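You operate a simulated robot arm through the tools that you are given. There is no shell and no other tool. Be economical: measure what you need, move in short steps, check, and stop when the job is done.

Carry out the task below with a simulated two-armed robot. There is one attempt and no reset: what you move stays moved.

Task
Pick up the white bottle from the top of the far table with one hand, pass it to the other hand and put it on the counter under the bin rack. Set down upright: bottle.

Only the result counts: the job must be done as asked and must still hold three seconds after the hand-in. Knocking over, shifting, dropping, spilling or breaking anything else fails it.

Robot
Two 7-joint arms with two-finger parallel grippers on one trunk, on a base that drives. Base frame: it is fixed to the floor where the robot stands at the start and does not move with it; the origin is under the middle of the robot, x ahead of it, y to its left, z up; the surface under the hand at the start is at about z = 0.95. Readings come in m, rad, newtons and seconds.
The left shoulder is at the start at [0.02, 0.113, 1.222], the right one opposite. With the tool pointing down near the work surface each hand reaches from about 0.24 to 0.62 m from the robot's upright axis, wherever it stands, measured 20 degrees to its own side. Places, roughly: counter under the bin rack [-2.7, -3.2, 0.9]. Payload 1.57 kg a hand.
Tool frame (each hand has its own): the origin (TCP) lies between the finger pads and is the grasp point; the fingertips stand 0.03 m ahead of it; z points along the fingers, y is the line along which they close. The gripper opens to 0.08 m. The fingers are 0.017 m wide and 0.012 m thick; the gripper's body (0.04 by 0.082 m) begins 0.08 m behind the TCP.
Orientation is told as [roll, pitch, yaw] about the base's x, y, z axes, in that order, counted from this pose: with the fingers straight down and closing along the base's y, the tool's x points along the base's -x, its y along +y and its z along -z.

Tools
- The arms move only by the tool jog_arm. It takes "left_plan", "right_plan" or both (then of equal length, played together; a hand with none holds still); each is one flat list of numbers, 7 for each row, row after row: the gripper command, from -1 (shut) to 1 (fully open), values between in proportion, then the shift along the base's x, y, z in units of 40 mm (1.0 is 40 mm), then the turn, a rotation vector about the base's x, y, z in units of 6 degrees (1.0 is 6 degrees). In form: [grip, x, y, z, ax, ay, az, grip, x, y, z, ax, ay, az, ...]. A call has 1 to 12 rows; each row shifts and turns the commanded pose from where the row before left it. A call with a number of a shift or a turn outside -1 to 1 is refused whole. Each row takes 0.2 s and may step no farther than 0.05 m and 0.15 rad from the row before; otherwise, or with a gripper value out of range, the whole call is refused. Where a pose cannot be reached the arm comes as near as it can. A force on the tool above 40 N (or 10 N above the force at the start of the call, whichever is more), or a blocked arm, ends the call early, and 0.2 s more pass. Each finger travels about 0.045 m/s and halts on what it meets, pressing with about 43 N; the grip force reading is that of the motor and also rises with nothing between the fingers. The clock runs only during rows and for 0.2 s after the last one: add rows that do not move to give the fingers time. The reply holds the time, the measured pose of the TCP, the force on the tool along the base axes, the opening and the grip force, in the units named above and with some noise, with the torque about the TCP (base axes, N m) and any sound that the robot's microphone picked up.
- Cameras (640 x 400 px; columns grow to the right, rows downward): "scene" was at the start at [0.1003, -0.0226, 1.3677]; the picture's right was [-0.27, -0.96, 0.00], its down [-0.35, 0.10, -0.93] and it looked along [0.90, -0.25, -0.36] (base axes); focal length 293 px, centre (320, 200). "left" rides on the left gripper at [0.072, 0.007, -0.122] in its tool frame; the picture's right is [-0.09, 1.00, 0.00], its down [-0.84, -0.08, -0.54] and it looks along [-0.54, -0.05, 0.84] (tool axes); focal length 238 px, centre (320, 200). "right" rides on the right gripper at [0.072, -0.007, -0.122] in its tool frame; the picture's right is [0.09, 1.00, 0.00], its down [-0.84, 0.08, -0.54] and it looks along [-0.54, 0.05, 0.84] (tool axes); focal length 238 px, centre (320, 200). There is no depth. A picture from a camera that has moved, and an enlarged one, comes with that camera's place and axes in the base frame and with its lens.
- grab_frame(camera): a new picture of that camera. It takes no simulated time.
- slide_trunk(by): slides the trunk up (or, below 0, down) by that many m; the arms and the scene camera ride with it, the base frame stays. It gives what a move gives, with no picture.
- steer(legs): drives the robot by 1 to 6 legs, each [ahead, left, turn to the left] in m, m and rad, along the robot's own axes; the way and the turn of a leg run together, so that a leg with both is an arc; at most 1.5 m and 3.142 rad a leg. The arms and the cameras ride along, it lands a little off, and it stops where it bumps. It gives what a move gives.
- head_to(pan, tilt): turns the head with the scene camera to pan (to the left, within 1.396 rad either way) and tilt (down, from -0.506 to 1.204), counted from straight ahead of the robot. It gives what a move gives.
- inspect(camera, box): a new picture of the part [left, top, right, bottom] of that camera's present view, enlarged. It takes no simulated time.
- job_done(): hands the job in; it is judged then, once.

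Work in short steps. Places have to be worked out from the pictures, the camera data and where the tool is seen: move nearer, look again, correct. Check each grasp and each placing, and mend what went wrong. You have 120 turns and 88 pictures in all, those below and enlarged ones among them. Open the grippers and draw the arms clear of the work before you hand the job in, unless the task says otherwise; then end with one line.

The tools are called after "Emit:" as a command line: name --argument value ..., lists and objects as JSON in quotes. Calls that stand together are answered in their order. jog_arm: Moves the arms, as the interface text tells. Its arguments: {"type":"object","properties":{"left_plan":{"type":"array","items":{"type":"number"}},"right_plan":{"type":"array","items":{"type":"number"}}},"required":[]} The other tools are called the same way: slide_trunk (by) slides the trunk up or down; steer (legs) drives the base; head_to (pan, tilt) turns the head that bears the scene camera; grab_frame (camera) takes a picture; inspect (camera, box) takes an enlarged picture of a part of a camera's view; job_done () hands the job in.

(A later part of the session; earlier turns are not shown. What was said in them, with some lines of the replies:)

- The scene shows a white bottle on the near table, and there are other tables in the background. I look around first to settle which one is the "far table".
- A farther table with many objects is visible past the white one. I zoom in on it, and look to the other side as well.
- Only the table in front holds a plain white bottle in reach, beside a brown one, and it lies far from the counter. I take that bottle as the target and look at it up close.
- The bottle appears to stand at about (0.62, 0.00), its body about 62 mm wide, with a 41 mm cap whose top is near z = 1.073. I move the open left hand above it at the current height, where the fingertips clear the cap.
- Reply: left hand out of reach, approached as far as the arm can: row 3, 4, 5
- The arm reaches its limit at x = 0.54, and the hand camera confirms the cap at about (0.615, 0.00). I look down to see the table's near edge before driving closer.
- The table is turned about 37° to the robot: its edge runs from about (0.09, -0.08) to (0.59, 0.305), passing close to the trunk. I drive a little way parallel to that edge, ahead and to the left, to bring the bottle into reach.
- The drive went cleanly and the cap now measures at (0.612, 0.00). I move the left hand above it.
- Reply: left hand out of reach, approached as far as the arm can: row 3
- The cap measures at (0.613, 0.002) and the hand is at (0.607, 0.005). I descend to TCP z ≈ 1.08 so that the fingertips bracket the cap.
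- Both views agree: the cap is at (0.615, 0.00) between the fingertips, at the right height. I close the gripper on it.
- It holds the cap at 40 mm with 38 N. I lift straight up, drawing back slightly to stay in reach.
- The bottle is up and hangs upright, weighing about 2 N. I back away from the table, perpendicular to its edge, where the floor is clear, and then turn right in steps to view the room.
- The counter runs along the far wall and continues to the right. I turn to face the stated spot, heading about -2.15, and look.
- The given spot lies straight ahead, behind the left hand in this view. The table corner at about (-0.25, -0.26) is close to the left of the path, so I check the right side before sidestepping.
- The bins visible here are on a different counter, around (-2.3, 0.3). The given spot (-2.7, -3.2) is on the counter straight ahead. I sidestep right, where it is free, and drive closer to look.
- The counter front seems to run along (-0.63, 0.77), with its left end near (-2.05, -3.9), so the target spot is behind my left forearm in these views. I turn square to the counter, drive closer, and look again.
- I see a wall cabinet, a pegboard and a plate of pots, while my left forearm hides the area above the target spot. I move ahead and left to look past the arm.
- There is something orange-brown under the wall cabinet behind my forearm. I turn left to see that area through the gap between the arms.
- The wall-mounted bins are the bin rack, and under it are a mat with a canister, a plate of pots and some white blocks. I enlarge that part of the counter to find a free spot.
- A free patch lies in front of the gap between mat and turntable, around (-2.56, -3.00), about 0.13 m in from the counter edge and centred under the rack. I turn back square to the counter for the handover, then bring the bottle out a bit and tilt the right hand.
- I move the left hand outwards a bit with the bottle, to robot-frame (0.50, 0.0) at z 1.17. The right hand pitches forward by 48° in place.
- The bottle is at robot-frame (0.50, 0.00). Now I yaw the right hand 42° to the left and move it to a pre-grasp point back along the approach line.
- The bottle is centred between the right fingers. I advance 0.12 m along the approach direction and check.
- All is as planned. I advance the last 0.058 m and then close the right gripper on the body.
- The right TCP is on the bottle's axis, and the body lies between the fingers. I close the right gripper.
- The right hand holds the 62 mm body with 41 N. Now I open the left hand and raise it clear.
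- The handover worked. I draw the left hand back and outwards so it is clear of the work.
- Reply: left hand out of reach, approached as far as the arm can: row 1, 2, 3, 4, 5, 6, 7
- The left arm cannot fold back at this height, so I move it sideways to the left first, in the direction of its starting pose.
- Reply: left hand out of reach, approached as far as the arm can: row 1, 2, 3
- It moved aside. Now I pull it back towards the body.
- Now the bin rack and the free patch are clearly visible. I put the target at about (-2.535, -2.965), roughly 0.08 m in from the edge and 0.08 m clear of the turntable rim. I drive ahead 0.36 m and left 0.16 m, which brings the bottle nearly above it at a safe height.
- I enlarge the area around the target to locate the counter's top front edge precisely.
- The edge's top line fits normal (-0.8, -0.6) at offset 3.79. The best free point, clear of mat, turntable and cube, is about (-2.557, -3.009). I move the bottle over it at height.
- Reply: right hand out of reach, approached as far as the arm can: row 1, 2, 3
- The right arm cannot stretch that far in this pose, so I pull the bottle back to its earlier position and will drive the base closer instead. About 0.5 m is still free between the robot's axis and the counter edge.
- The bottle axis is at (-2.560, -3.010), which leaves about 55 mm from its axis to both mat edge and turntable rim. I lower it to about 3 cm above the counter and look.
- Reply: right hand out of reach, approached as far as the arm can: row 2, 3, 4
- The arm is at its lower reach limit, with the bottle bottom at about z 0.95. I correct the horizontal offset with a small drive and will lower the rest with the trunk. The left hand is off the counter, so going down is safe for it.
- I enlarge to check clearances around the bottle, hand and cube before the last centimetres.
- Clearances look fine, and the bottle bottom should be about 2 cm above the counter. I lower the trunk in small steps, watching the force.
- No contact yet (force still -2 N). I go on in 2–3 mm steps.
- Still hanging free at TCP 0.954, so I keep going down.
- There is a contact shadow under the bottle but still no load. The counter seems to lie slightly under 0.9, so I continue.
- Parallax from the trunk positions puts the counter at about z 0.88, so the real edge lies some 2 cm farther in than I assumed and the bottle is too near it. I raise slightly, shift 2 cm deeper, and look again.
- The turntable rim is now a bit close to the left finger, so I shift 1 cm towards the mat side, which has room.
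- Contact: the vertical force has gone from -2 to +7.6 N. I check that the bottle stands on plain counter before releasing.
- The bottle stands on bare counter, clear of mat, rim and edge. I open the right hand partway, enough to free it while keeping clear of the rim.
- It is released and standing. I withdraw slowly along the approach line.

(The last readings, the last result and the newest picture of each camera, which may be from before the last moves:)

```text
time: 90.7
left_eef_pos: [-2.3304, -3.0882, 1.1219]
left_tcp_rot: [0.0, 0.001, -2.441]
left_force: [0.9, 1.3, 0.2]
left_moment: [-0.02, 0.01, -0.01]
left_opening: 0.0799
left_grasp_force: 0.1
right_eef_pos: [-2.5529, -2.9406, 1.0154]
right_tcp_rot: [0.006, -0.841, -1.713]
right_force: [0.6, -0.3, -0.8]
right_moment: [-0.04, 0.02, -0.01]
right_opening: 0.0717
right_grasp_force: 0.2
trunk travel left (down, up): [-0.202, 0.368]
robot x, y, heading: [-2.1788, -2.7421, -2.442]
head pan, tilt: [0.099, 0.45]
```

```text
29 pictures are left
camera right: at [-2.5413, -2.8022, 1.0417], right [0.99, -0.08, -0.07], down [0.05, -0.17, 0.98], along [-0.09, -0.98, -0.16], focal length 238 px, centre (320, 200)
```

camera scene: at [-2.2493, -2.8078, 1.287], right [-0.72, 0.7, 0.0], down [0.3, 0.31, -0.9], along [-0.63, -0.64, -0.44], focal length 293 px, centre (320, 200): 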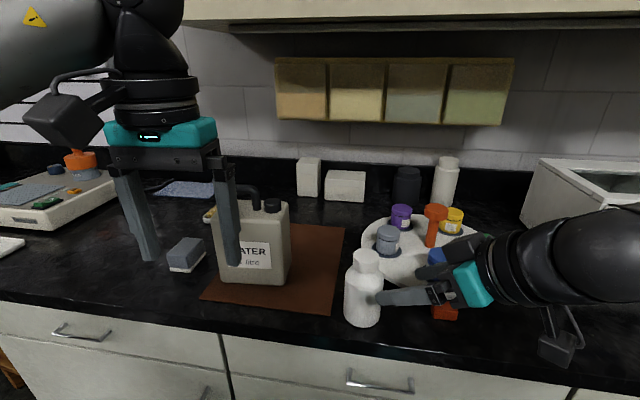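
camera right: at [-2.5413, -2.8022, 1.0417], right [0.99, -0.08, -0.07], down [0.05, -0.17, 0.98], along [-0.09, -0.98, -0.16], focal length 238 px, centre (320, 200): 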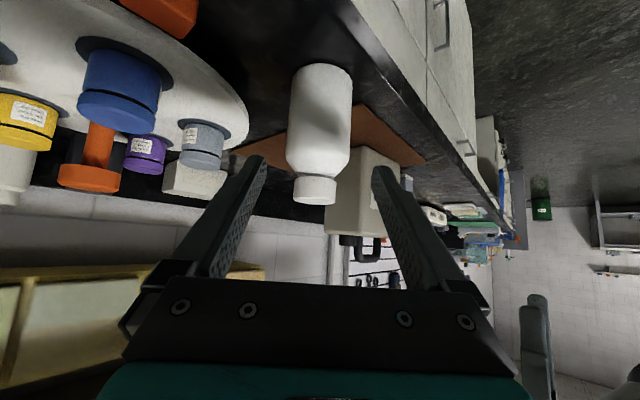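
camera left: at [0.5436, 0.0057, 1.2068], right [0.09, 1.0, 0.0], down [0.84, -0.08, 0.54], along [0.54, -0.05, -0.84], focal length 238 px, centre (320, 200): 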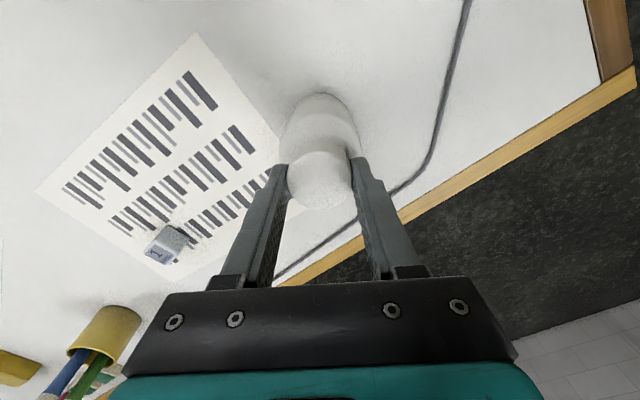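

The bottle stands upright on its own. I withdraw further and raise the hand, then back the robot away.

Emit:
jog_arm --right_plan '[0.8, 0.105, 0.736, 0.669, 0, 0, 0, 0.8, 0.105, 0.736, 0.669, 0, 0, 0, 1, 0, 0, 0.5, 0, 0, 0, 1, 0, 0, 0, 0, 0, 0]'

Emit:
steer --legs '[[-0.3, 0, 0]]'

Emit:
grab_frame --camera "scene"

Emit:
inspect --camera "scene" --box '[240, 140, 440, 265]'

```text
time: 91.7
left_eef_pos: [-2.3304, -3.0882, 1.1212]
left_tcp_rot: [0.0, -0.001, -2.441]
left_force: [0.4, 0.7, 0.3]
left_moment: [-0.01, 0.01, 0.03]
left_opening: 0.0801
left_grasp_force: 0.1
right_eef_pos: [-2.5466, -2.8833, 1.0826]
right_tcp_rot: [0.005, -0.842, -1.712]
right_force: [0.2, -0.3, -0.3]
right_moment: [0.0, 0.0, -0.03]
right_opening: 0.0801
right_grasp_force: 0.1
right hand out of reach, approached as far as the arm can: row 3
trunk travel left (down, up): [-0.202, 0.368]
robot x, y, heading: [-2.1767, -2.7378, -2.442]
head pan, tilt: [0.099, 0.45]
```

```text
time: 93.8
left_eef_pos: [-2.0983, -2.8933, 1.1223]
left_tcp_rot: [0.0, -0.002, -2.435]
left_force: [1.1, 0.0, 0.5]
left_moment: [-0.02, 0.02, -0.03]
left_opening: 0.08
left_grasp_force: 0.1
right_eef_pos: [-2.3156, -2.6919, 1.0837]
right_tcp_rot: [0.006, -0.84, -1.704]
right_force: [-0.2, 0.0, -0.2]
right_moment: [-0.01, 0.0, -0.01]
right_opening: 0.08
right_grasp_force: 0.2
trunk travel left (down, up): [-0.202, 0.368]
robot x, y, heading: [-1.9491, -2.5468, -2.434]
head pan, tilt: [0.099, 0.45]
```

```text
28 pictures are left
camera scene: at [-2.0187, -2.6134, 1.2871], right [-0.72, 0.69, 0.0], down [0.3, 0.31, -0.9], along [-0.62, -0.65, -0.43], focal length 293 px, centre (320, 200)
```

scene: 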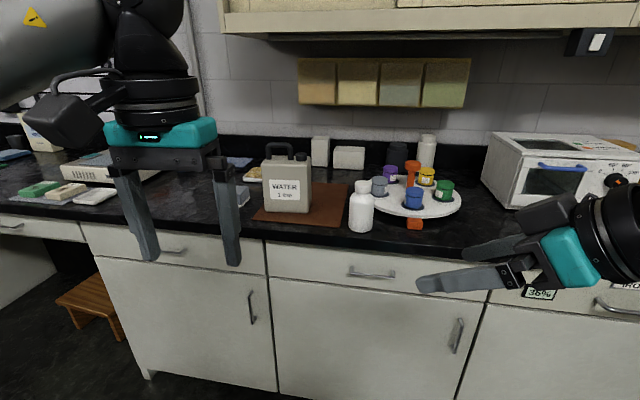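

```text
3.20 times, centred on (340, 202) of scene
camera zoom: at [-2.0187, -2.6134, 1.2871], right [-0.72, 0.69, 0.0], down [0.3, 0.31, -0.9], along [-0.62, -0.65, -0.43], focal length 938 px, centre (256, 192)
```

zoom: 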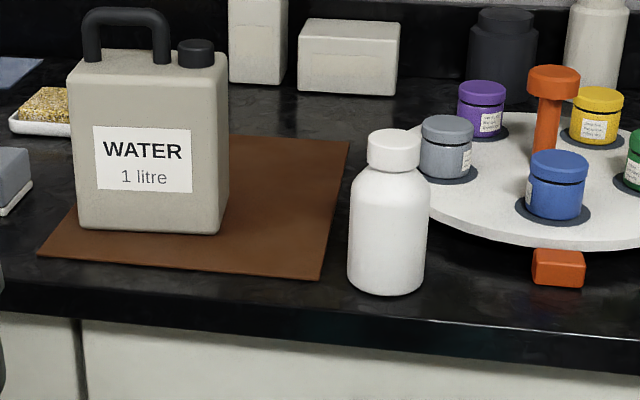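

The bottle stands upright on bare counter within the width of the bin rack. Nothing else has moved, and both hands are open and clear, so I hand in.

Emit:
job_done

```text
The job is handed in.
```

I picked up the white bottle with the left hand and passed it to the right. It now stands upright on the counter under the bin rack, in front of the gap between the mat and the turntable. I took "the far table" to be the one the robot started at: the plain white bottle stood there, and I picked that one up. In the last pictures nothing else had moved, and both hands were open and clear at hand-in.
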